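You operate a simulated robot arm through the tools that you are given. There is no shell and no other tool. Be economical: measure what you need, move in short steps, check, and stop when the job is done.

You run a simulated robot arm. Do the job below in one go: nothing can be reset, and whatever is moved stays where it is left.

Task
Plug the drain, zero the wash gauge, run about 2 l and scrub the slurry mark off.
Fine: white bung; tap shut; grey brush, back where it lay. Set down upright: grey brush. What is to be rubbed or washed off counts as gone when no trace of it is left.

Only the result counts: the job must be done as asked and must still hold three seconds after the hand-in. Knocking over, shifting, dropping, spilling or breaking anything else fails it.

Robot
A 6-joint arm with a two-finger parallel gripper, fixed in place. Base frame: the origin is at the foot of the arm, x ahead of it, y to its left, z up; the work surface is at about z = 0.67. Lengths are in m, angles in rad, forces in N, time in s.
With the tool pointing down near the work surface it reaches from about 0.2 to 0.62 m from the base axis. Its first joint turns from -1.152 to 1.152 rad. Payload 2.7 kg.
The tool frame sits at the grasp point between the pads (the TCP): z along the fingers, y along the line on which they close. The tips reach 0.023 m beyond it. Largest opening 0.094 m; finger width 0.038, thickness 0.01; the body of the gripper, 0.054 by 0.096 m, starts 0.039 m behind the TCP.
Orientation is that of the tool frame in the base frame, as a unit quaternion [x, y, z, w]. With the fingers straight down and closing along the base's y, the tool's x points along the base's -x, its y along +y and its z along -z.

Tools
- The arm moves only by the tool drive_tool. Its argument "series" is a list of rows, each a list of 3 entries, a list of its own where there are three numbers: the turn, a rotation vector about the tool's x, y, z in rad, then the shift along the tool's x, y, z in m, then the closure, from 0 (fully open) to 1 (shut). In form: [[[wx, wy, wz], [dx, dy, dz], hand], ...]. A call has 1 to 8 rows; each row shifts and turns the commanded pose from where the row before left it, along the tool's axes as they then stand. A row lasts 0.2 s, in which the tool goes at most 0.05 m and 0.15 rad; a call with a longer step from one row to the next is refused whole, and so is a gripper value outside its range. Where a pose cannot be reached the arm comes as near as it can. A force on the tool above 40 N (or 10 N above the force at the start of the call, whichever is more), or a blocked arm, ends the call early, and 0.2 s more pass. Each finger travels about 0.045 m/s and halts on what it meets, pressing with about 36 N; the grip force reading is that of the motor and also rises with nothing between the fingers. The clock runs only during rows and for 0.2 s after the last one: add rows that do not move to give the fingers time. It gives the time, the measured TCP pose, the force on the tool (base axes), the opening and the grip force at its end, in the units of the frame above (readings bear some noise), with the torque about the TCP (base axes, N m) and any sound that the robot's microphone picked up.
- Cameras (640 x 400 px; columns grow to the right, rows downward): "scene" is fixed at [0.073, -0.4433, 1.3832]; the picture's right is [0.74, -0.67, 0.00], its down [-0.51, -0.56, -0.66] and it looks along [0.44, 0.49, -0.75] (base axes); focal length 214 px, centre (320, 200). "wrist" rides on the gripper at [0.086, 0.016, -0.075] in the tool frame; the picture's right is [-0.18, 0.98, 0.00], its down [-0.58, -0.11, -0.81] and it looks along [-0.79, -0.15, 0.59] (tool axes); focal length 243 px, centre (320, 200). There is no depth. A picture from a camera that has moved, and an enlarged one, comes with that camera's place and axes in the base frame and with its lens.
- grab_frame(camera): a new picture of that camera. The clock stands still meanwhile.
- close_up(camera, box): a new picture of the part [left, top, right, bottom] of that camera's present view, enlarged. The clock stands still meanwhile.
- finish_job(): hands the job in; it is judged then, once.

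Work in short steps. Places have to be worked out from the pictures, the camera data and where the tool is seen: move nearer, look again, correct. Check each grasp and each placing, and mend what went wrong. You have 120 turns and 76 pictures in all, those below and enlarged ones among them. Open the gripper and draw the arm clear of the work before you hand the job in, unless the task says otherwise; then end with one line.

The tools are called after "Call:" by a JSON object that holds its "api" and its "payload". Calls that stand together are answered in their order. drive_tool: Moves the arm, as the interface text tells. Its arguments: {"type":"object","properties":{"series":{"type":"array","items":{"type":"array"}}},"required":["series"]} The other tools are called the same way: grab_frame (camera) takes a picture; close_up (camera, box) takes an enlarged picture of a part of a camera's view; finish_job () hands the job in.

At the start:

```text
clock: 0.0
tcp_pos: [0.3803, 0.1484, 1.18]
ee_rot: [0.0, 1.0, 0.0, 0.0]
force: [0.9, 0.0, -0.5]
torque: [-0.02, 0.01, 0.02]
grip_width: 0.0938
grasp_force: 0.1
```

scene: 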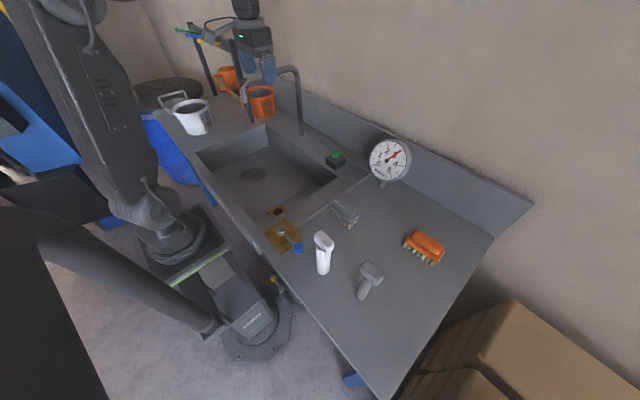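
wrist: 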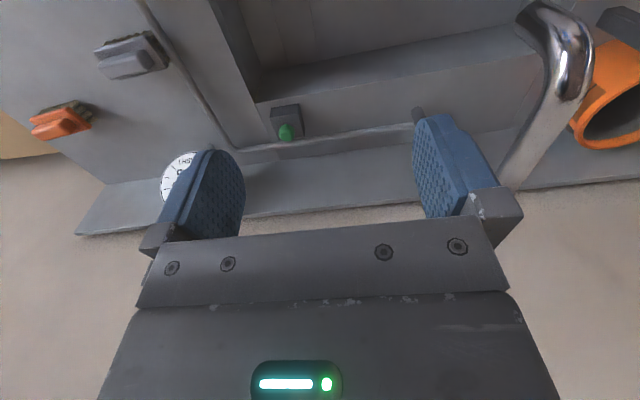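

I'll begin by looking closely at the sink, the tools, and the gauge.

Call:
{"api": "close_up", "payload": {"camera": "scene", "box": [180, 100, 340, 200]}}

Call:
{"api": "close_up", "payload": {"camera": "scene", "box": [250, 190, 410, 310]}}

Call:
{"api": "close_up", "payload": {"camera": "scene", "box": [310, 120, 450, 200]}}

```text
4.00 times, centred on (260, 150) of scene
camera zoom: at [0.073, -0.4433, 1.3832], right [0.74, -0.67, 0.0], down [-0.51, -0.56, -0.66], along [0.44, 0.49, -0.75], focal length 858 px, centre (560, 400)
```

zoom: 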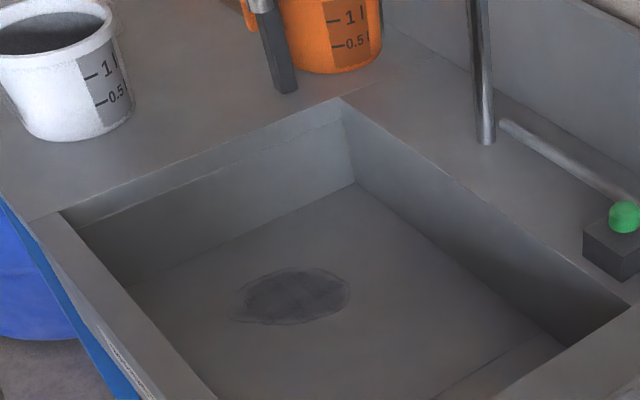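

```text
3.33 times, centred on (330, 250) of scene
camera zoom: at [0.073, -0.4433, 1.3832], right [0.74, -0.67, 0.0], down [-0.51, -0.56, -0.66], along [0.44, 0.49, -0.75], focal length 715 px, centre (287, 33)
```

zoom: 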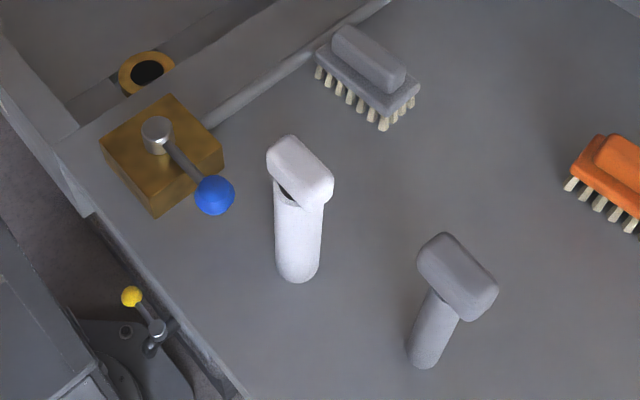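

```text
4.57 times, centred on (380, 160) of scene
camera zoom: at [0.073, -0.4433, 1.3832], right [0.74, -0.67, 0.0], down [-0.51, -0.56, -0.66], along [0.44, 0.49, -0.75], focal length 980 px, centre (46, 383)
```

zoom: 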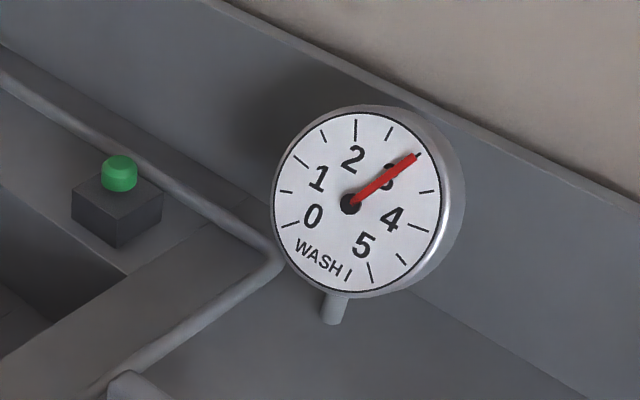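

The white and grey bungs stand upright, about 0.2 m tall, with T-heads. I place the white one near (0.28, -0.225). I'll move above it and turn the fingers to close along x.

Call:
{"api": "drive_tool", "payload": {"series": [[[0, 0, 0], [0.0125, -0.046, 0.005], 0], [[0, 0, 0], [0.0125, -0.046, 0.005], 0], [[0, 0, 0], [0.0125, -0.046, 0.005], 0], [[0, 0, 0], [0.0125, -0.046, 0.005], 0], [[0, 0, 0], [0.0125, -0.046, 0.005], 0], [[0, 0, 0], [0.0125, -0.046, 0.005], 0], [[0, 0, 0], [0.0125, -0.046, 0.005], 0], [[0, 0, 0], [0.0125, -0.046, 0.005], 0]]}}

Call:
{"api": "drive_tool", "payload": {"series": [[[0, 0, 0.15], [0, 0, 0], 0], [[0, 0, 0.15], [0, 0, 0], 0], [[0, 0, 0.15], [0, 0, 0], 0], [[0, 0, 0.15], [0, 0, 0], 0], [[0, 0, 0.15], [0, 0, 0], 0], [[0, 0, 0.15], [0, 0, 0], 0], [[0, 0, 0.15], [0, 0, 0], 0], [[0, 0, 0.15], [0, 0, 0], 0]]}}

Call:
{"api": "drive_tool", "payload": {"series": [[[0, 0, 0.15], [0, 0, 0], 0], [[0, 0, 0.15], [0, 0, 0], 0], [[0, 0, 0.0708], [0, 0, 0], 0], [[0, 0, 0], [0, 0, 0], 0]]}}

Call:
{"api": "grab_frame", "payload": {"camera": "wrist"}}

Call:
{"api": "grab_frame", "payload": {"camera": "scene"}}

```text
clock: 1.8
tcp_pos: [0.2842, -0.2227, 1.1427]
ee_rot: [0.0, 1.0, 0.001, 0.0]
force: [0.3, 0.7, -0.1]
torque: [0.01, 0.03, -0.04]
grip_width: 0.0939
grasp_force: 0.0
```

```text
clock: 3.6
tcp_pos: [0.2825, -0.2192, 1.1405]
ee_rot: [0.566, 0.825, 0.0, -0.001]
force: [-0.9, -0.4, 0.8]
torque: [0.0, 0.0, 0.03]
grip_width: 0.094
grasp_force: 0.1
```

```text
clock: 4.6
tcp_pos: [0.2813, -0.2198, 1.1384]
ee_rot: [0.707, 0.707, -0.001, 0.0]
force: [-0.6, 0.3, 0.3]
torque: [0.03, 0.02, 0.0]
grip_width: 0.0939
grasp_force: 0.1
```

```text
70 pictures are left
camera wrist: at [0.2967, -0.1329, 1.2134], right [0.98, -0.18, 0.0], down [-0.11, -0.58, 0.81], along [-0.15, -0.79, -0.59], focal length 243 px, centre (320, 200)
```

wrist: 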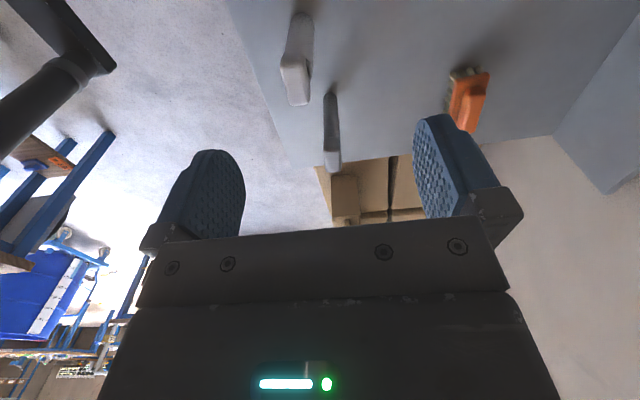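

```text
69 pictures are left
```

scene: 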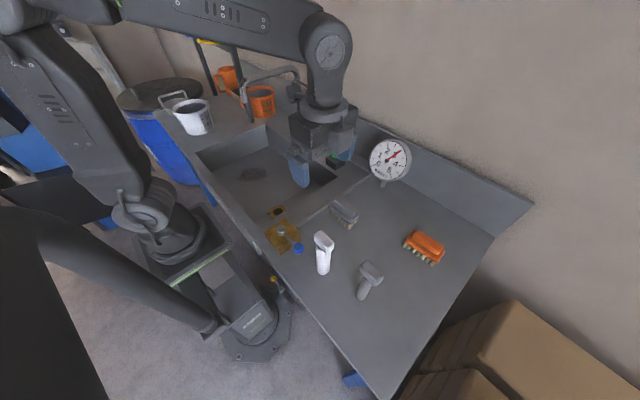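

Intersecting the two camera views puts the counter at z≈0.78, so 0.67 is probably the sink floor. The white bung is then at about (0.247, -0.261) with its top near 0.96. I'll move closer above it and check.

Call:
{"api": "drive_tool", "payload": {"series": [[[0, 0, 0], [-0.013, -0.0115, 0.02], 0], [[0, 0, 0], [-0.013, -0.0115, 0.02], 0], [[0, 0, 0], [-0.012, -0.0115, 0.02], 0], [[0, 0, 0], [0, 0, 0.02], 0], [[0, 0, 0], [0, 0, 0], 0]]}}

Call:
{"api": "grab_frame", "payload": {"camera": "wrist"}}

Call:
{"api": "close_up", "payload": {"camera": "scene", "box": [240, 130, 400, 250]}}

```text
clock: 5.8
tcp_pos: [0.2476, -0.2576, 1.0625]
ee_rot: [0.707, 0.707, 0.0, 0.0]
force: [0.2, 0.9, 0.3]
torque: [-0.02, -0.02, -0.02]
grip_width: 0.0938
grasp_force: 0.1
```

```text
68 pictures are left
camera wrist: at [0.263, -0.1708, 1.1362], right [0.98, -0.18, 0.0], down [-0.11, -0.58, 0.81], along [-0.15, -0.79, -0.59], focal length 243 px, centre (320, 200)
```

wrist: 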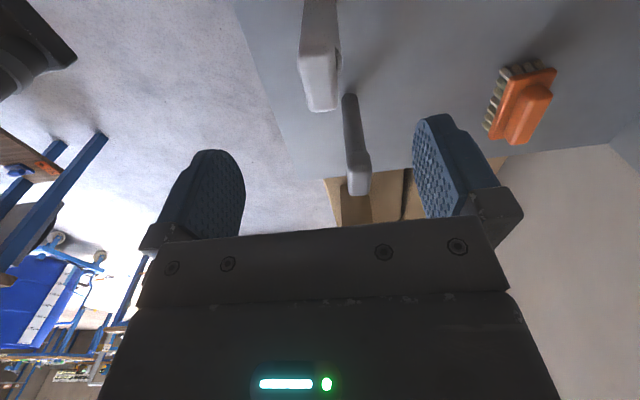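

```text
3.33 times, centred on (320, 190) of scene
camera zoom: at [0.073, -0.4433, 1.3832], right [0.74, -0.67, 0.0], down [-0.51, -0.56, -0.66], along [0.44, 0.49, -0.75], focal length 715 px, centre (320, 233)
```

zoom: 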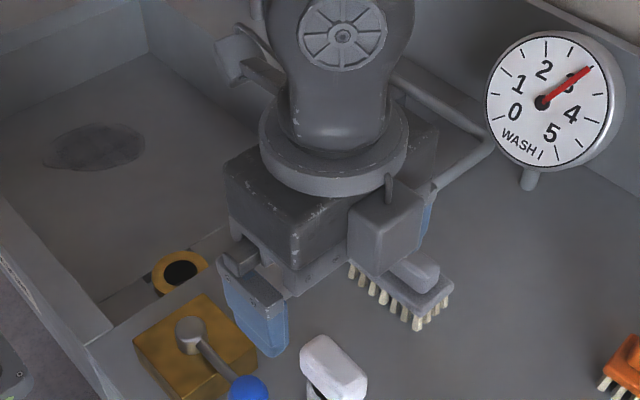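

The head is at (0.246, -0.263) with its top at z≈0.955. I'll lower around it with the fingers open and check from the side.

Call:
{"api": "drive_tool", "payload": {"series": [[[0, 0, 0], [-0.005, -0.001, 0.04], 0], [[0, 0, 0], [0, 0, 0.04], 0], [[0, 0, 0], [0, 0, 0.03], 0], [[0, 0, 0], [0, 0, 0.01], 0], [[0, 0, 0], [0, 0, 0], 0]]}}

Call:
{"api": "grab_frame", "payload": {"camera": "wrist"}}

Call:
{"api": "close_up", "payload": {"camera": "scene", "box": [270, 190, 390, 280]}}

```text
clock: 7.0
tcp_pos: [0.2481, -0.2618, 0.9406]
ee_rot: [0.707, 0.707, 0.001, 0.0]
force: [-0.9, 0.1, 0.4]
torque: [0.02, 0.0, -0.02]
grip_width: 0.0938
grasp_force: 0.0
```

```text
66 pictures are left
camera wrist: at [0.2634, -0.1752, 1.0148], right [0.98, -0.18, 0.0], down [-0.11, -0.58, 0.81], along [-0.15, -0.79, -0.59], focal length 243 px, centre (320, 200)
```

wrist: 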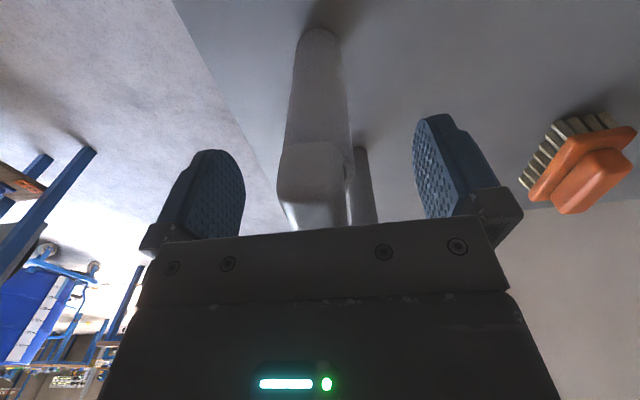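

```text
4.44 times, centred on (330, 235) of scene
camera zoom: at [0.073, -0.4433, 1.3832], right [0.74, -0.67, 0.0], down [-0.51, -0.56, -0.66], along [0.44, 0.49, -0.75], focal length 953 px, centre (276, 44)
```

zoom: 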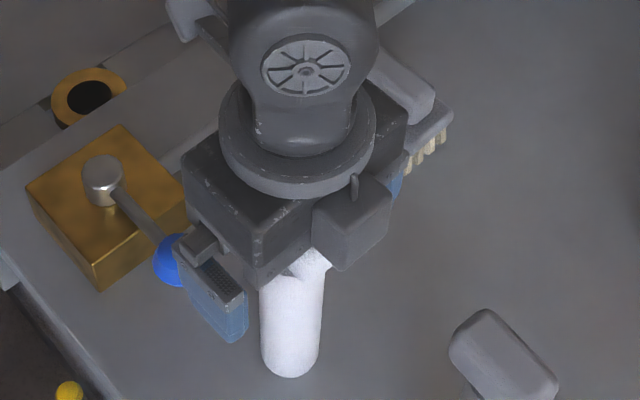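

The head sits between the pads, about 3 mm off centre. I'll centre on it and close.

Call:
{"api": "drive_tool", "payload": {"series": [[[0, 0, 0], [0, -0.003, 0.003], 0], [[0, 0, 0], [0, 0, 0], 1], [[0, 0, 0], [0, 0, 0], 1], [[0, 0, 0], [0, 0, 0], 1], [[0, 0, 0], [0, 0, 0], 1], [[0, 0, 0], [0, 0, 0], 1], [[0, 0, 0], [0, 0, 0], 1]]}}

Call:
{"api": "drive_tool", "payload": {"series": [[[0, 0, 0], [0, 0, -0.02], 1], [[0, 0, 0], [0, 0, -0.04], 1], [[0, 0, 0], [0, 0, -0.04], 1], [[0, 0, 0], [0, 0, -0.02], 1], [[0, 0, 0], [0, 0, 0], 1]]}}

Call:
{"api": "grab_frame", "payload": {"camera": "wrist"}}

Call:
{"api": "close_up", "payload": {"camera": "scene", "box": [240, 150, 400, 270]}}

```text
clock: 8.6
tcp_pos: [0.2447, -0.2611, 0.9362]
ee_rot: [0.707, 0.707, 0.0, 0.0]
force: [0.4, 0.6, -0.5]
torque: [-0.03, -0.02, 0.0]
grip_width: 0.0346
grasp_force: 36.0
```

```text
clock: 9.8
tcp_pos: [0.2427, -0.2622, 1.0578]
ee_rot: [0.707, 0.707, 0.0, 0.001]
force: [-0.1, -0.6, -1.1]
torque: [0.0, 0.0, 0.0]
grip_width: 0.0345
grasp_force: 35.3
```

```text
64 pictures are left
camera wrist: at [0.2566, -0.1763, 1.1323], right [0.98, -0.18, 0.0], down [-0.11, -0.58, 0.81], along [-0.15, -0.79, -0.59], focal length 243 px, centre (320, 200)
```

wrist: 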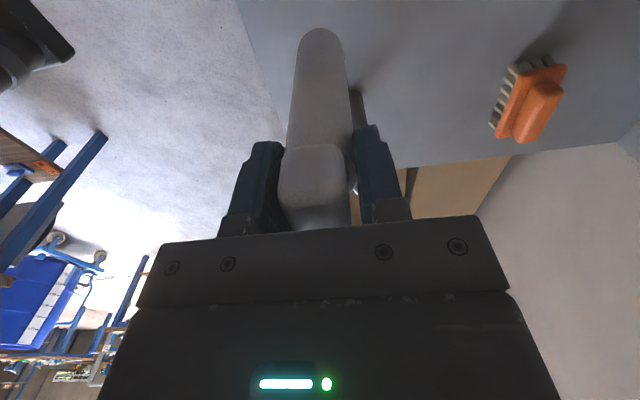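

```text
3.33 times, centred on (320, 210) of scene
camera zoom: at [0.073, -0.4433, 1.3832], right [0.74, -0.67, 0.0], down [-0.51, -0.56, -0.66], along [0.44, 0.49, -0.75], focal length 715 px, centre (320, 167)
```

zoom: 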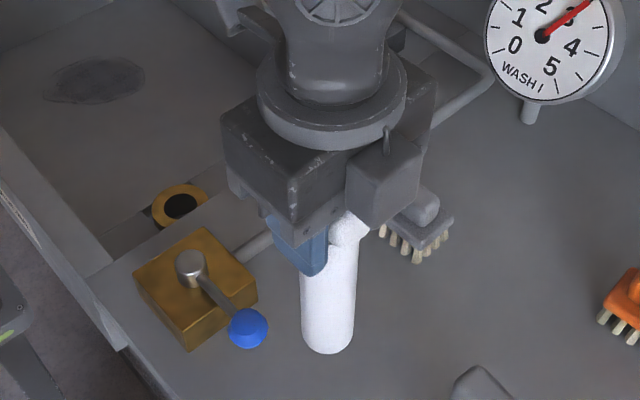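

The bung is held, its axis in line with the TCP and its bottom about 0.13 m below. I'll carry it toward the drain at height, staying to one side so the wrist camera can see the drain.

Call:
{"api": "drive_tool", "payload": {"series": [[[0, 0, 0], [0.047, 0.001, -0.004], 1], [[0, 0, 0], [0.047, 0.001, -0.004], 1], [[0, 0, 0], [0.047, 0.001, -0.004], 1], [[0, 0, 0], [0.047, 0.001, -0.004], 1], [[0, 0, 0], [0.047, 0.001, 0], 1], [[0, 0, 0], [0.047, 0.001, 0], 1], [[0, 0, 0], [0.047, 0.001, 0], 1], [[0, 0, 0], [0.047, 0.001, 0], 1]]}}

Call:
{"api": "grab_frame", "payload": {"camera": "wrist"}}

Call:
{"api": "grab_frame", "payload": {"camera": "scene"}}

```text
clock: 11.6
tcp_pos: [0.2487, 0.1181, 1.0713]
ee_rot: [0.708, 0.706, 0.0, 0.0]
force: [-0.3, 0.0, -0.2]
torque: [-0.03, 0.02, 0.01]
grip_width: 0.0348
grasp_force: 35.5
```

```text
62 pictures are left
camera wrist: at [0.2639, 0.2047, 1.1449], right [0.98, -0.18, 0.0], down [-0.11, -0.58, 0.81], along [-0.15, -0.79, -0.59], focal length 243 px, centre (320, 200)
```

wrist: 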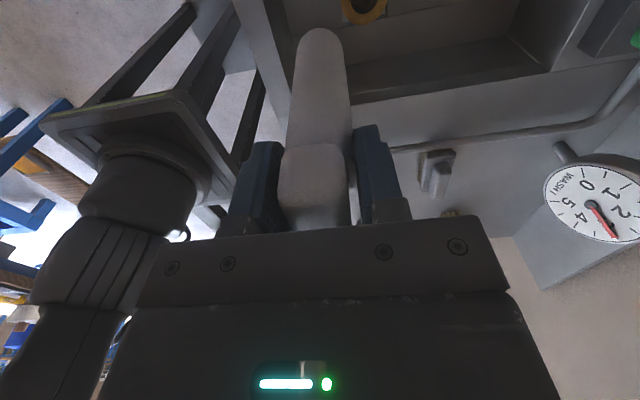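

```text
61 pictures are left
```

scene: 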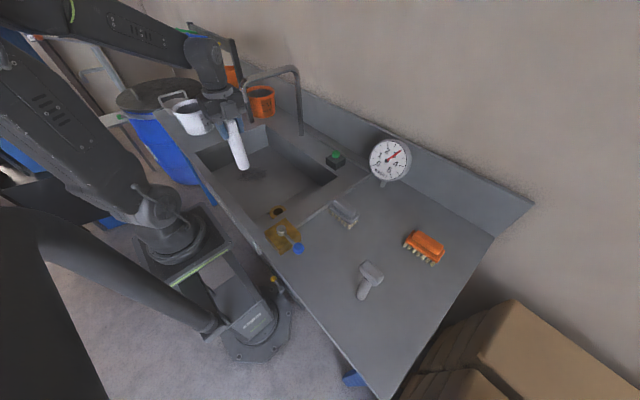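

The two views put the drain at about (0.305, 0.072, 0.70). I'll move above it and lower until the bung's tip hangs just over it.

Call:
{"api": "drive_tool", "payload": {"series": [[[0, 0, 0], [-0.023, 0.028, 0], 1], [[0, 0, 0], [-0.023, 0.028, 0], 1], [[0, 0, 0], [0, 0, 0.04], 1], [[0, 0, 0], [0, 0, 0.04], 1], [[0, 0, 0], [0, 0, 0.04], 1], [[0, 0, 0], [0, 0, 0.02], 1], [[0, 0, 0], [0, 0, 0], 1]]}}

Call:
{"api": "close_up", "payload": {"camera": "scene", "box": [220, 140, 340, 230]}}

Call:
{"api": "grab_frame", "payload": {"camera": "wrist"}}

```text
clock: 13.2
tcp_pos: [0.3065, 0.0702, 0.9312]
ee_rot: [0.707, 0.707, 0.0, 0.0]
force: [-0.2, -0.2, -0.8]
torque: [-0.02, 0.0, -0.01]
grip_width: 0.0345
grasp_force: 36.0
```

```text
4.44 times, centred on (280, 185) of scene
camera zoom: at [0.073, -0.4433, 1.3832], right [0.74, -0.67, 0.0], down [-0.51, -0.56, -0.66], along [0.44, 0.49, -0.75], focal length 953 px, centre (498, 267)
```

zoom: 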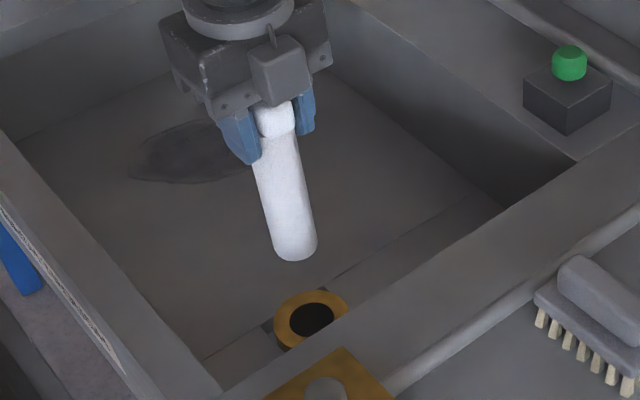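

```text
59 pictures are left
camera wrist: at [0.3224, 0.1557, 1.0055], right [0.98, -0.18, 0.0], down [-0.11, -0.58, 0.81], along [-0.15, -0.79, -0.59], focal length 243 px, centre (320, 200)
```

wrist: 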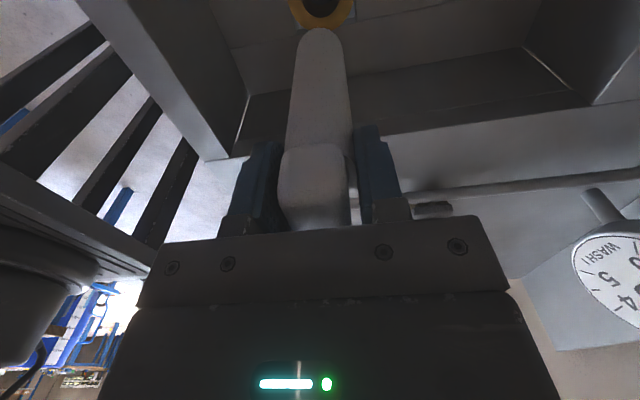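

The refined drain centre is (0.308, 0.076), and its ring is raised to about 0.69. I'll correct the position and lower to just above it.

Call:
{"api": "drive_tool", "payload": {"series": [[[0, 0, 0], [0.006, 0.0015, 0], 1], [[0, 0, 0], [0, 0, 0.04], 1], [[0, 0, 0], [0, 0, 0.03], 1], [[0, 0, 0], [0, 0, 0], 1]]}}

Call:
{"api": "close_up", "payload": {"camera": "scene", "box": [240, 170, 320, 230]}}

Call:
{"api": "grab_frame", "payload": {"camera": "wrist"}}

```text
clock: 14.2
tcp_pos: [0.3102, 0.0741, 0.8626]
ee_rot: [0.708, 0.706, 0.0, 0.0]
force: [-0.4, 0.2, -0.9]
torque: [-0.01, 0.01, 0.01]
grip_width: 0.0345
grasp_force: 35.6
```

```text
6.67 times, centred on (280, 200) of scene
camera zoom: at [0.073, -0.4433, 1.3832], right [0.74, -0.67, 0.0], down [-0.51, -0.56, -0.66], along [0.44, 0.49, -0.75], focal length 1430 px, centre (587, 200)
```

zoom: 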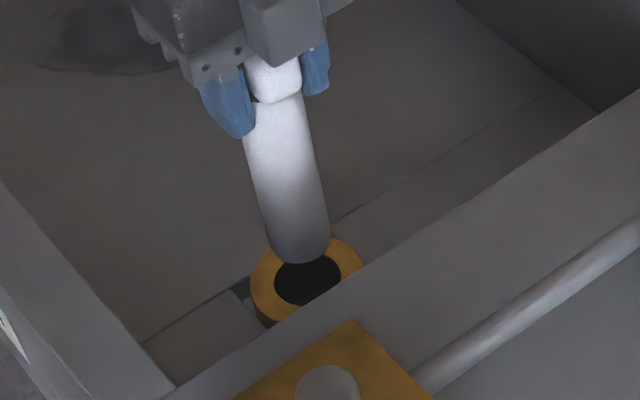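

```text
57 pictures are left
camera wrist: at [0.3243, 0.1606, 0.936], right [0.98, -0.18, 0.0], down [-0.11, -0.58, 0.81], along [-0.15, -0.79, -0.59], focal length 243 px, centre (320, 200)
```

wrist: 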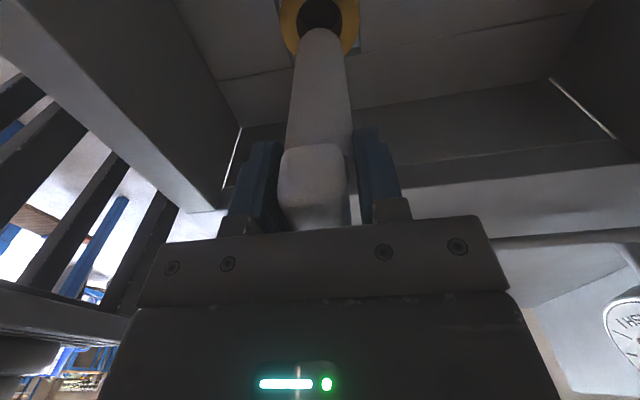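

The x alignment looks good, but y may be short by up to 1 cm. I'll nudge +y by 5 mm, lower a bit more, and compare again.

Call:
{"api": "drive_tool", "payload": {"series": [[[0, 0, 0], [0.006, 0, 0.01], 1], [[0, 0, 0], [0, 0, 0.012], 1], [[0, 0, 0], [0, 0, 0], 1]]}}

Call:
{"api": "close_up", "payload": {"camera": "scene", "box": [256, 188, 304, 224]}}

Call:
{"api": "close_up", "payload": {"camera": "wrist", "box": [240, 0, 400, 100]}}

```text
clock: 15.0
tcp_pos: [0.3082, 0.0823, 0.8405]
ee_rot: [0.707, 0.707, 0.0, 0.0]
force: [0.0, 0.0, -0.8]
torque: [-0.01, 0.01, 0.01]
grip_width: 0.0345
grasp_force: 36.7
```

```text
11.11 times, centred on (280, 206) of scene
camera zoom: at [0.073, -0.4433, 1.3832], right [0.74, -0.67, 0.0], down [-0.51, -0.56, -0.66], along [0.44, 0.49, -0.75], focal length 2383 px, centre (764, 133)
```

zoom: 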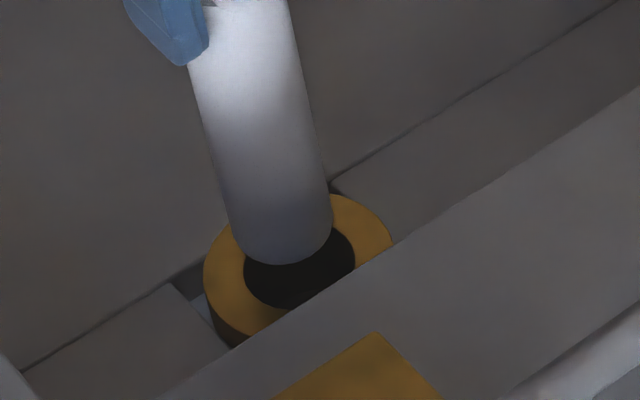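

```text
4.00 times, centred on (320, 50) of wrist
camera zoom: at [0.3236, 0.168, 0.9148], right [0.98, -0.18, 0.0], down [-0.11, -0.58, 0.81], along [-0.15, -0.79, -0.59], focal length 970 px, centre (320, 800)
```

zoom: 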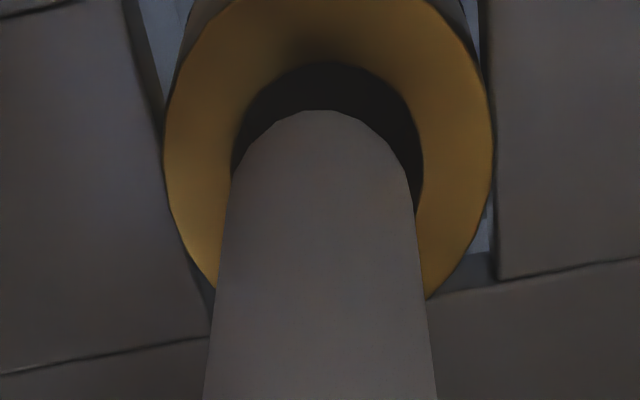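

The tip is nearly over the hole; the wrist view says it needs about 2 mm more in +x. I'll shift and lower in small steps, watching force.

Call:
{"api": "drive_tool", "payload": {"series": [[[0, 0, 0], [0, 0.002, 0.008], 1], [[0, 0, 0], [0, 0, 0.006], 1], [[0, 0, 0], [0, 0, 0], 1]]}}

Call:
{"api": "close_up", "payload": {"camera": "scene", "box": [256, 188, 304, 224]}}

Call:
{"api": "close_up", "payload": {"camera": "wrist", "box": [240, 0, 400, 100]}}

```text
clock: 15.8
tcp_pos: [0.3115, 0.0807, 0.8259]
ee_rot: [0.707, 0.707, 0.0, 0.001]
force: [-0.9, -1.0, -0.2]
torque: [-0.02, 0.0, 0.0]
grip_width: 0.0345
grasp_force: 35.8
```

```text
11.11 times, centred on (280, 206) of scene
camera zoom: at [0.073, -0.4433, 1.3832], right [0.74, -0.67, 0.0], down [-0.51, -0.56, -0.66], along [0.44, 0.49, -0.75], focal length 2383 px, centre (764, 133)
```

zoom: 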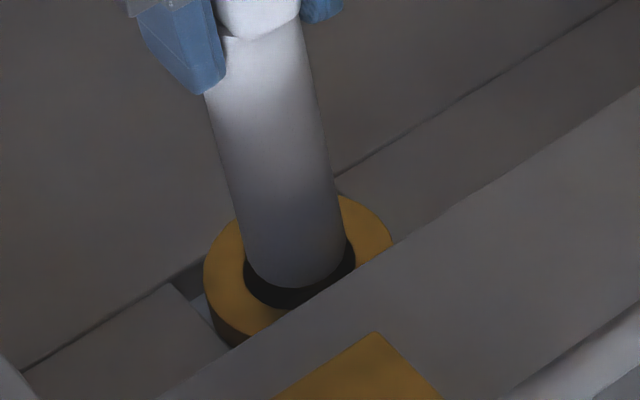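

```text
4.00 times, centred on (320, 50) of wrist
camera zoom: at [0.3262, 0.1667, 0.9002], right [0.98, -0.18, 0.0], down [-0.11, -0.58, 0.81], along [-0.15, -0.79, -0.59], focal length 970 px, centre (320, 800)
```

zoom: 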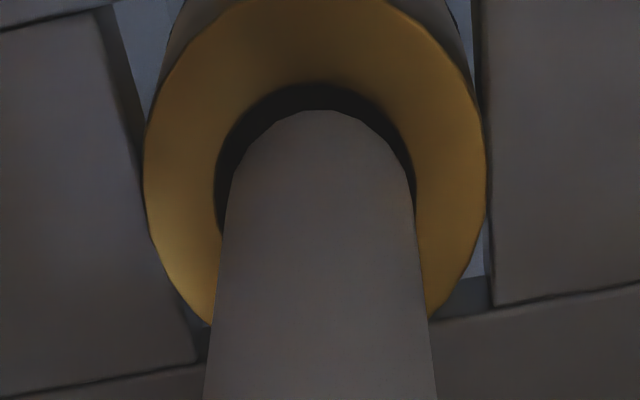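

Nearly concentric in both views, with about 9 mm left to the ring top. I'll continue straight down with a tiny -x correction.

Call:
{"api": "drive_tool", "payload": {"series": [[[0, 0, 0], [0.0005, -0.001, 0.008], 1], [[0, 0, 0], [0, 0, 0.006], 1], [[0, 0, 0], [0, 0, 0], 1]]}}

Call:
{"api": "close_up", "payload": {"camera": "scene", "box": [256, 188, 304, 224]}}

Call:
{"api": "close_up", "payload": {"camera": "wrist", "box": [240, 0, 400, 100]}}

```text
clock: 16.6
tcp_pos: [0.3092, 0.0807, 0.8129]
ee_rot: [0.707, 0.707, -0.001, 0.001]
force: [0.3, 0.3, -0.8]
torque: [0.03, -0.02, 0.01]
grip_width: 0.0348
grasp_force: 35.8
```

```text
11.11 times, centred on (280, 206) of scene
camera zoom: at [0.073, -0.4433, 1.3832], right [0.74, -0.67, 0.0], down [-0.51, -0.56, -0.66], along [0.44, 0.49, -0.75], focal length 2383 px, centre (764, 133)
```

zoom: 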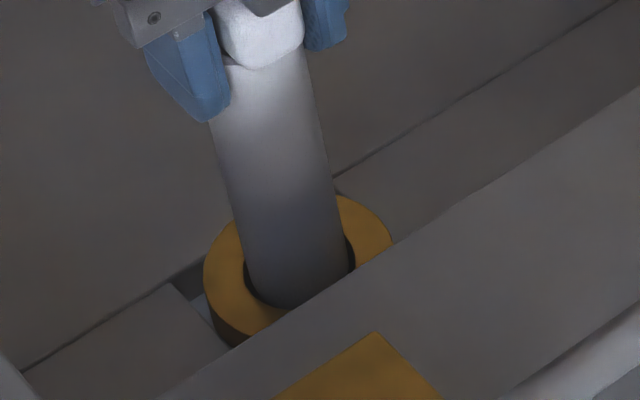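

```text
4.00 times, centred on (320, 50) of wrist
camera zoom: at [0.3251, 0.1662, 0.8878], right [0.98, -0.18, 0.0], down [-0.11, -0.58, 0.81], along [-0.15, -0.79, -0.59], focal length 970 px, centre (320, 800)
```

zoom: 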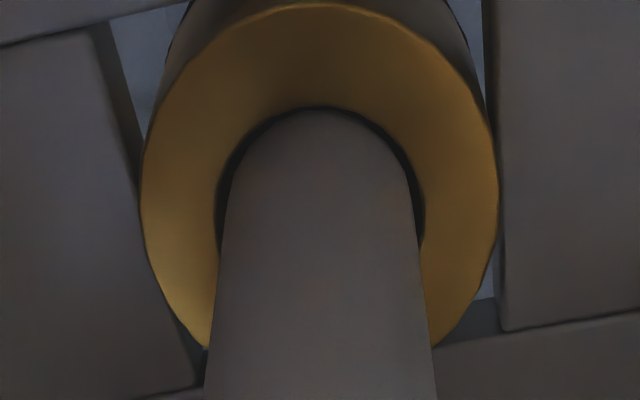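

The tip is right at the hole mouth and concentric in both views, so I'll push it down into the drain until I feel resistance.

Call:
{"api": "drive_tool", "payload": {"series": [[[0, 0, 0], [0, 0, 0.006], 1], [[0, 0, 0], [0, 0, 0.006], 1], [[0, 0, 0], [0, 0, 0.006], 1], [[0, 0, 0], [0, 0, 0.006], 1], [[0, 0, 0], [0, 0, 0.006], 1]]}}

Call:
{"api": "close_up", "payload": {"camera": "scene", "box": [256, 188, 304, 224]}}

```text
clock: 17.8
tcp_pos: [0.3108, 0.0802, 0.7829]
ee_rot: [0.707, 0.707, 0.0, 0.0]
force: [0.1, 0.0, -0.4]
torque: [-0.04, -0.01, 0.01]
grip_width: 0.0345
grasp_force: 36.1
```

```text
11.11 times, centred on (280, 206) of scene
camera zoom: at [0.073, -0.4433, 1.3832], right [0.74, -0.67, 0.0], down [-0.51, -0.56, -0.66], along [0.44, 0.49, -0.75], focal length 2383 px, centre (764, 133)
```

zoom: 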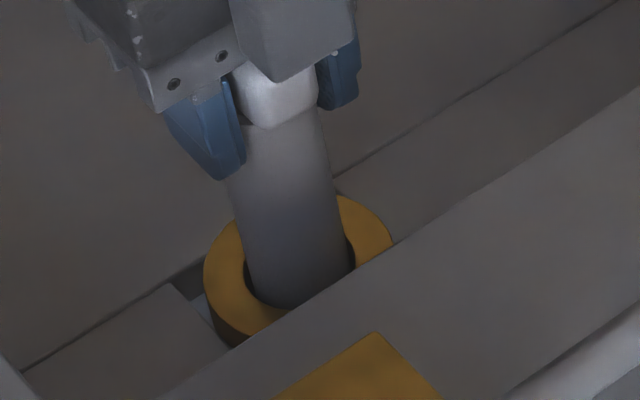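

It's entering freely. I'll keep pushing until it seats.

Call:
{"api": "drive_tool", "payload": {"series": [[[0, 0, 0], [0, 0, 0.005], 1], [[0, 0, 0], [0, 0, 0.005], 1], [[0, 0, 0], [0, 0, 0.005], 1], [[0, 0, 0], [0, 0, 0.005], 1], [[0, 0, 0], [0, 0, 0.005], 1]]}}

Call:
{"api": "close_up", "payload": {"camera": "scene", "box": [240, 170, 320, 230]}}

```text
clock: 18.8
tcp_pos: [0.3097, 0.0811, 0.7657]
ee_rot: [0.706, 0.708, 0.002, 0.0]
force: [-2.3, 0.6, 8.2]
torque: [-0.01, 0.3, 0.01]
grip_width: 0.0345
grasp_force: 36.3
stopped in row 4: the force on the tool passed its limit at 53 N (the readings are from after the stop); the commanded pose is now the measured one
```

```text
6.67 times, centred on (280, 200) of scene
camera zoom: at [0.0728, -0.4433, 1.3832], right [0.74, -0.67, 0.0], down [-0.51, -0.56, -0.66], along [0.44, 0.49, -0.75], focal length 1430 px, centre (587, 200)
```

zoom: 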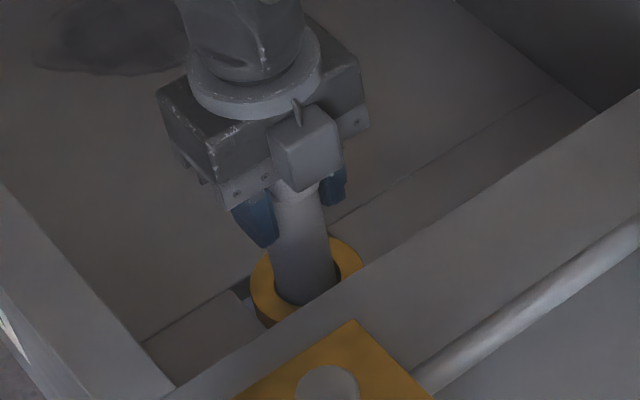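

It met resistance about 45 mm in, so it looks seated. I'll release, rise, and look.

Call:
{"api": "drive_tool", "payload": {"series": [[[0, 0, 0], [0, 0, 0], 0.3], [[0, 0, 0], [0, 0, 0], 0], [[0, 0, 0], [0, 0, 0], 0], [[0, 0, 0], [0, 0, 0], 0], [[0, 0, 0], [0, 0, 0], 0]]}}

Call:
{"api": "drive_tool", "payload": {"series": [[[0, 0, 0], [0, 0, -0.03], 0], [[0, 0, 0], [0, 0, -0.04], 0], [[0, 0, 0], [0, 0, -0.04], 0], [[0, 0, 0], [0, 0, -0.04], 0], [[0, 0, 0], [0, 0, -0.04], 0], [[0, 0, 0], [0, 0, -0.04], 0]]}}

Call:
{"api": "grab_frame", "payload": {"camera": "wrist"}}

Call:
{"api": "close_up", "payload": {"camera": "scene", "box": [230, 160, 350, 250]}}

```text
clock: 19.9
tcp_pos: [0.3105, 0.081, 0.7662]
ee_rot: [0.707, 0.708, 0.002, 0.001]
force: [-0.2, -0.3, 17.1]
torque: [-0.02, 0.03, 0.0]
grip_width: 0.094
grasp_force: 0.0
```

```text
clock: 21.4
tcp_pos: [0.3081, 0.082, 0.9936]
ee_rot: [0.706, 0.708, 0.001, 0.0]
force: [0.0, -1.0, 0.2]
torque: [0.0, -0.02, 0.0]
grip_width: 0.0941
grasp_force: 0.0
```

```text
48 pictures are left
camera wrist: at [0.3231, 0.1689, 1.0682], right [0.98, -0.18, 0.0], down [-0.11, -0.58, 0.81], along [-0.15, -0.79, -0.59], focal length 243 px, centre (320, 200)
```

wrist: 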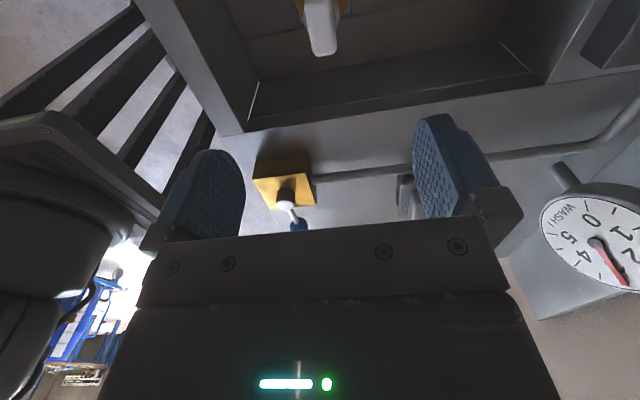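

```text
4.44 times, centred on (290, 205) of scene
camera zoom: at [0.073, -0.4433, 1.3832], right [0.74, -0.67, 0.0], down [-0.51, -0.56, -0.66], along [0.44, 0.49, -0.75], focal length 953 px, centre (453, 178)
```

zoom: 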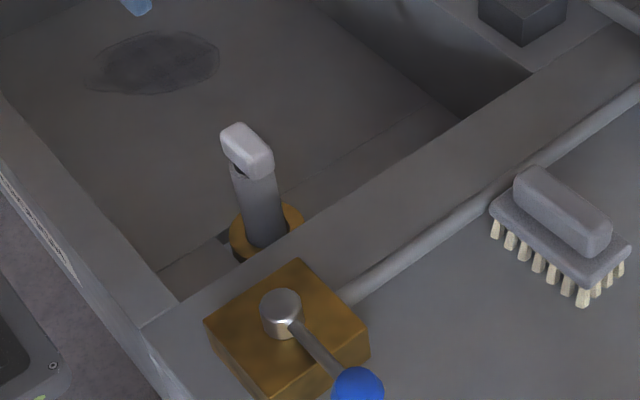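

The bung stands in the drain and the palm pressed it home at about 50 N. Next is the zero button, which I place at about (0.58, 0.035) with its top near 0.87. I'll close the fingers and move above it.

Call:
{"api": "drive_tool", "payload": {"series": [[[0, 0, 0], [-0.0067, 0.0389, 0], 1], [[0, 0, 0], [-0.0067, 0.0389, 0], 1], [[0, 0, 0], [-0.0067, 0.0389, 0], 1], [[0, 0, 0], [-0.0067, 0.0389, 0], 1], [[0, 0, 0], [-0.0067, 0.0389, 0], 1], [[0, 0, 0], [-0.0067, 0.0389, 0], 1], [[0, 0, 0], [-0.0067, 0.0389, 0], 1], [[0, 0, 0], [0, 0, 0], 1]]}}

Call:
{"api": "grab_frame", "payload": {"camera": "wrist"}}

Call:
{"api": "close_up", "payload": {"camera": "scene", "box": [280, 100, 400, 190]}}

```text
clock: 23.1
tcp_pos: [0.5817, 0.0341, 0.996]
ee_rot: [0.706, 0.708, 0.001, 0.0]
force: [-0.2, 1.2, 0.9]
torque: [0.01, 0.0, -0.02]
grip_width: 0.0
grasp_force: 36.2
```

```text
46 pictures are left
camera wrist: at [0.5966, 0.1191, 1.0702], right [0.98, -0.18, 0.0], down [-0.11, -0.58, 0.81], along [-0.15, -0.79, -0.59], focal length 243 px, centre (320, 200)
```

wrist: 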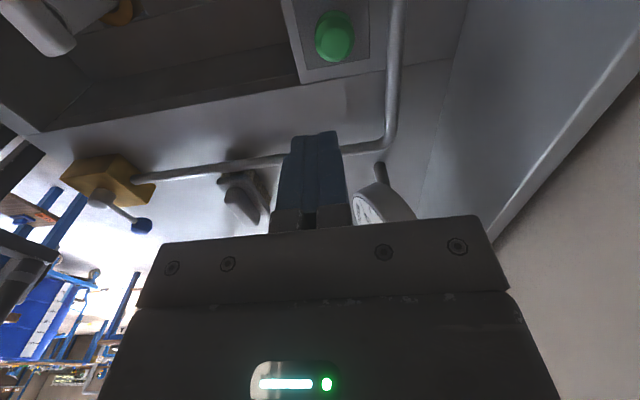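

```text
4.44 times, centred on (340, 145) of scene
camera zoom: at [0.073, -0.4433, 1.3832], right [0.74, -0.67, 0.0], down [-0.51, -0.56, -0.66], along [0.44, 0.49, -0.75], focal length 953 px, centre (231, 444)
```

zoom: 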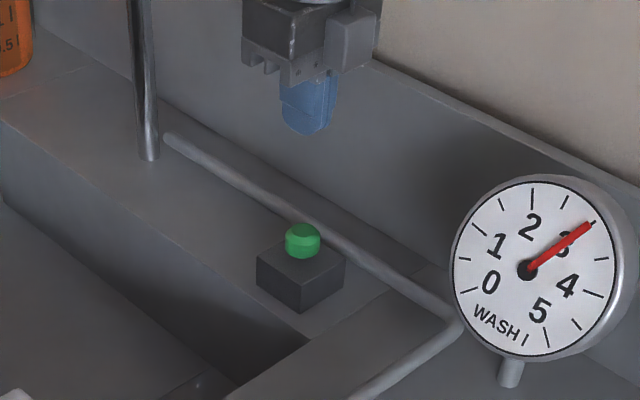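

The button top is refined to (0.596, 0.049, 0.859). I'll align and lower the closed fingertips to just above it.

Call:
{"api": "drive_tool", "payload": {"series": [[[0, 0, 0], [0.0145, 0.0145, 0], 1], [[0, 0, 0], [0, 0, 0.04], 1], [[0, 0, 0], [0, 0, 0.04], 1], [[0, 0, 0], [0, 0, 0.012], 1], [[0, 0, 0], [0, 0, 0], 1]]}}

Call:
{"api": "close_up", "payload": {"camera": "scene", "box": [300, 120, 420, 200]}}

Call:
{"api": "grab_frame", "payload": {"camera": "wrist"}}

```text
clock: 24.4
tcp_pos: [0.5957, 0.0476, 0.904]
ee_rot: [0.707, 0.707, 0.002, 0.0]
force: [0.3, -0.8, -0.2]
torque: [-0.01, 0.02, 0.02]
grip_width: 0.0003
grasp_force: 36.2
```

```text
5.00 times, centred on (360, 160) of scene
camera zoom: at [0.073, -0.4433, 1.3832], right [0.74, -0.67, 0.0], down [-0.51, -0.56, -0.66], along [0.44, 0.49, -0.75], focal length 1072 px, centre (120, 400)
```

zoom: 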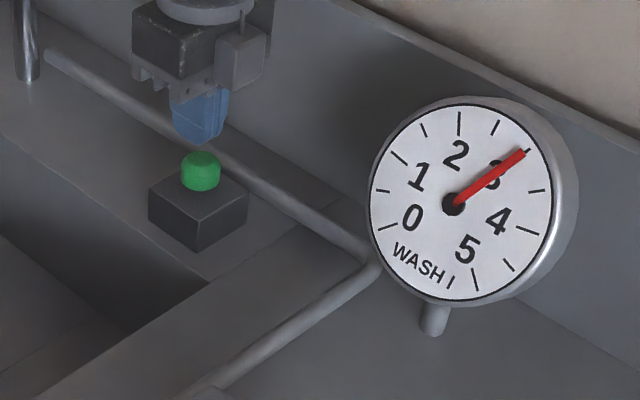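

```text
43 pictures are left
camera wrist: at [0.6103, 0.1335, 0.9785], right [0.98, -0.18, 0.0], down [-0.11, -0.58, 0.81], along [-0.15, -0.79, -0.59], focal length 243 px, centre (320, 200)
```

wrist: 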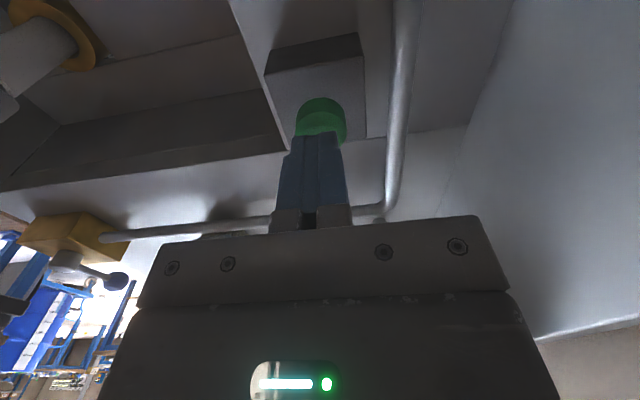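

The tips are right over the button. I'll press gently until the gauge resets.

Call:
{"api": "drive_tool", "payload": {"series": [[[0, 0, 0], [0, 0, 0.01], 1], [[0, 0, 0], [0, 0, 0.006], 1], [[0, 0, 0], [0, 0, 0.005], 1], [[0, 0, 0], [0, 0, 0.004], 1], [[0, 0, 0], [0, 0, 0.003], 1]]}}

Call:
{"api": "close_up", "payload": {"camera": "scene", "box": [300, 120, 420, 200]}}

```text
clock: 25.6
tcp_pos: [0.5967, 0.0479, 0.8785]
ee_rot: [0.707, 0.707, 0.001, 0.002]
force: [-10.1, -1.4, 20.2]
torque: [-0.19, 0.27, -0.09]
grip_width: 0.0
grasp_force: 35.7
heard: click
```

```text
5.00 times, centred on (360, 160) of scene
camera zoom: at [0.0723, -0.4434, 1.3832], right [0.74, -0.67, 0.0], down [-0.5, -0.56, -0.66], along [0.44, 0.49, -0.75], focal length 1072 px, centre (120, 400)
```

zoom: 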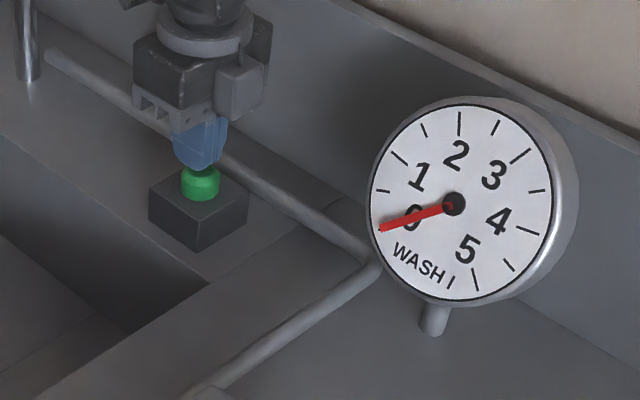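

The gauge reads 0. I'll rise and travel to the tap lever, whose knob is at about (0.222, -0.186, 0.855).

Call:
{"api": "drive_tool", "payload": {"series": [[[0, 0, 0], [0, 0, -0.04], 1], [[0, 0, 0], [0, 0, -0.04], 1], [[0, 0, 0], [0, 0, -0.035], 1], [[0, 0, 0], [-0.022, -0.0425, 0], 1], [[0, 0, 0], [-0.022, -0.0425, 0], 1], [[0, 0, 0], [-0.022, -0.0425, 0], 1], [[0, 0, 0], [-0.022, -0.0425, 0], 1], [[0, 0, 0], [-0.022, -0.0425, 0], 1]]}}

Call:
{"api": "drive_tool", "payload": {"series": [[[0, 0, 0], [-0.022, -0.0425, 0], 1], [[0, 0, 0], [-0.022, -0.0425, 0], 1], [[0, 0, 0], [-0.022, -0.0425, 0], 1], [[0, 0, 0], [-0.022, -0.0425, 0], 1], [[0, 0, 0], [-0.022, -0.042, 0], 1], [[0, 0, 0], [0, 0, 0], 1]]}}

Call:
{"api": "grab_frame", "payload": {"camera": "wrist"}}

Call:
{"api": "close_up", "payload": {"camera": "scene", "box": [240, 180, 360, 270]}}

```text
clock: 27.4
tcp_pos: [0.3854, -0.0627, 0.9891]
ee_rot: [0.706, 0.708, 0.001, 0.0]
force: [-0.5, -0.6, -1.2]
torque: [-0.04, 0.0, 0.02]
grip_width: 0.0002
grasp_force: 35.7
```

```text
clock: 28.8
tcp_pos: [0.1703, -0.1732, 0.9894]
ee_rot: [0.707, 0.708, 0.002, 0.0]
force: [-0.2, 0.1, 1.0]
torque: [-0.01, 0.01, 0.02]
grip_width: 0.0
grasp_force: 36.0
```

```text
41 pictures are left
camera wrist: at [0.1853, -0.0877, 1.0646], right [0.98, -0.18, 0.0], down [-0.11, -0.58, 0.81], along [-0.15, -0.79, -0.59], focal length 243 px, centre (320, 200)
```

wrist: 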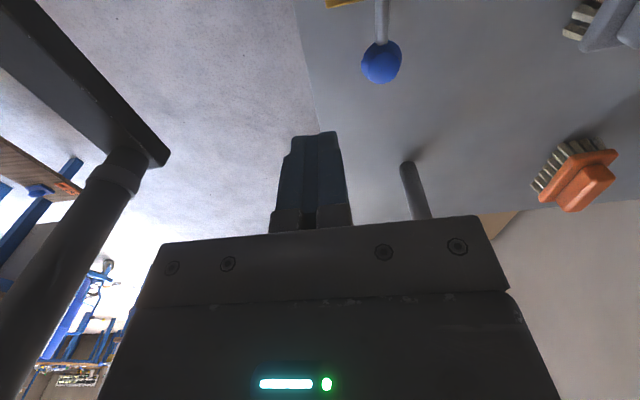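

```text
4.44 times, centred on (300, 225) of scene
camera zoom: at [0.0729, -0.4433, 1.3832], right [0.74, -0.67, 0.0], down [-0.51, -0.56, -0.66], along [0.44, 0.49, -0.75], focal length 953 px, centre (409, 89)
```

zoom: 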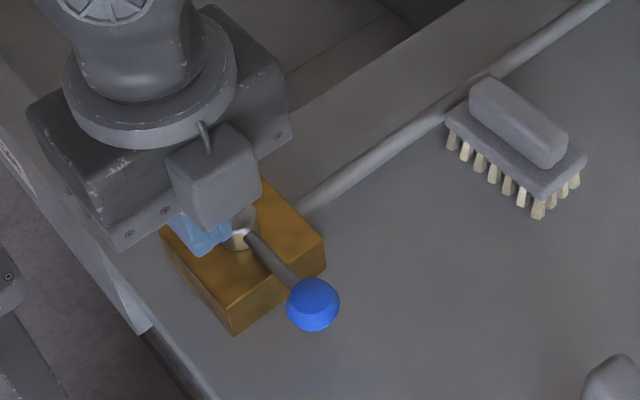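

The knob is confirmed at (0.219, -0.190, 0.853). I'll lower the closed fingers beside it on the -x side, then push the lever partway toward +x and watch the gauge.

Call:
{"api": "drive_tool", "payload": {"series": [[[0, 0, 0], [-0.015, -0.002, 0.04], 1], [[0, 0, 0], [0, 0, 0.04], 1], [[0, 0, 0], [0, 0, 0.04], 1], [[0, 0, 0], [0, 0, 0.003], 1], [[0, 0, 0], [0, 0, 0], 1]]}}

Call:
{"api": "drive_tool", "payload": {"series": [[[0, 0, 0], [0, 0.02, 0], 1], [[0, 0, 0], [0, 0.015, 0], 1], [[0, 0, 0], [0, 0.015, 0], 1]]}}

Call:
{"api": "grab_frame", "payload": {"camera": "scene"}}

```text
clock: 29.9
tcp_pos: [0.1706, -0.1858, 0.8667]
ee_rot: [0.707, 0.708, 0.001, 0.0]
force: [-0.5, 0.0, -0.4]
torque: [0.01, -0.01, -0.02]
grip_width: 0.0002
grasp_force: 36.4
```

```text
clock: 30.8
tcp_pos: [0.2202, -0.1875, 0.867]
ee_rot: [0.707, 0.708, 0.002, 0.0]
force: [-0.9, -0.6, 0.0]
torque: [0.02, 0.02, 0.0]
grip_width: 0.0
grasp_force: 35.5
```

```text
39 pictures are left
```

scene: 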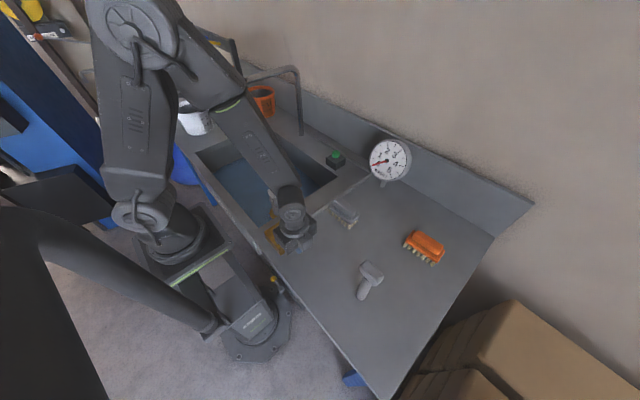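

Water is visible in the sink already. I'll read the gauge.

Call:
{"api": "close_up", "payload": {"camera": "scene", "box": [360, 130, 420, 190]}}

Call:
{"api": "drive_tool", "payload": {"series": [[[0, 0, 0], [0, 0, 0], 1]]}}

Call:
{"api": "close_up", "payload": {"camera": "scene", "box": [200, 130, 420, 265]}}

```text
6.67 times, centred on (390, 160) of scene
camera zoom: at [0.0729, -0.4433, 1.3832], right [0.74, -0.67, 0.0], down [-0.51, -0.56, -0.66], along [0.44, 0.49, -0.75], focal length 1430 px, centre (-147, 467)
```

zoom: 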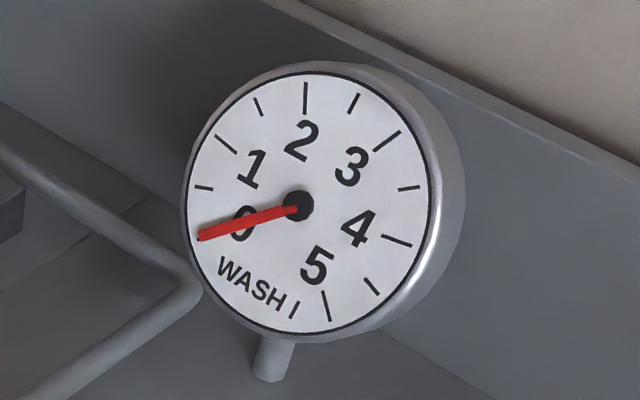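

```text
clock: 31.1
tcp_pos: [0.222, -0.1862, 0.8664]
ee_rot: [0.707, 0.707, 0.001, 0.001]
force: [1.0, -0.1, -0.2]
torque: [0.0, 0.03, 0.0]
grip_width: 0.0
grasp_force: 36.0
```

```text
2.91 times, centred on (310, 198) of scene
camera zoom: at [0.073, -0.4433, 1.3832], right [0.74, -0.67, 0.0], down [-0.51, -0.56, -0.66], along [0.44, 0.49, -0.75], focal length 624 px, centre (349, 207)
```

zoom: 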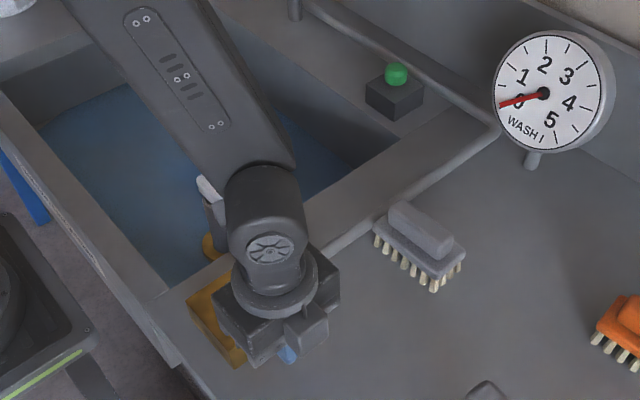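

Flow has begun, with the gauge just above 0. I'll wait 1 s to measure the rate.

Call:
{"api": "drive_tool", "payload": {"series": [[[0, 0, 0], [0, 0, 0], 1], [[0, 0, 0], [0, 0, 0], 1], [[0, 0, 0], [0, 0, 0], 1], [[0, 0, 0], [0, 0, 0], 1], [[0, 0, 0], [0, 0, 0], 1]]}}

Call:
{"api": "close_up", "payload": {"camera": "scene", "box": [360, 130, 420, 190]}}

```text
clock: 32.4
tcp_pos: [0.2213, -0.1876, 0.8672]
ee_rot: [0.706, 0.708, 0.001, 0.001]
force: [-0.2, -0.3, 0.9]
torque: [0.01, -0.03, -0.04]
grip_width: 0.0
grasp_force: 36.5
```

```text
6.67 times, centred on (390, 160) of scene
camera zoom: at [0.073, -0.4433, 1.3832], right [0.74, -0.67, 0.0], down [-0.51, -0.56, -0.66], along [0.44, 0.49, -0.75], focal length 1430 px, centre (-147, 467)
```

zoom: 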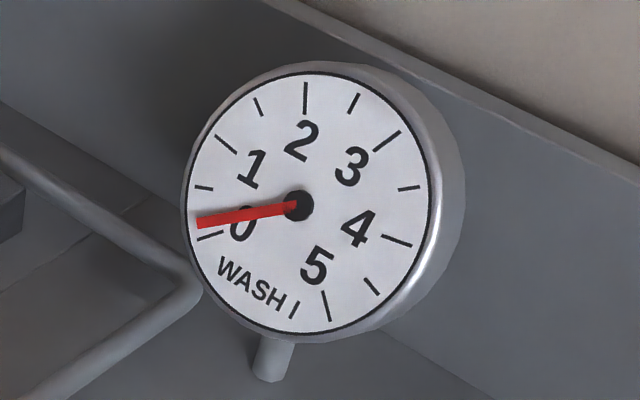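

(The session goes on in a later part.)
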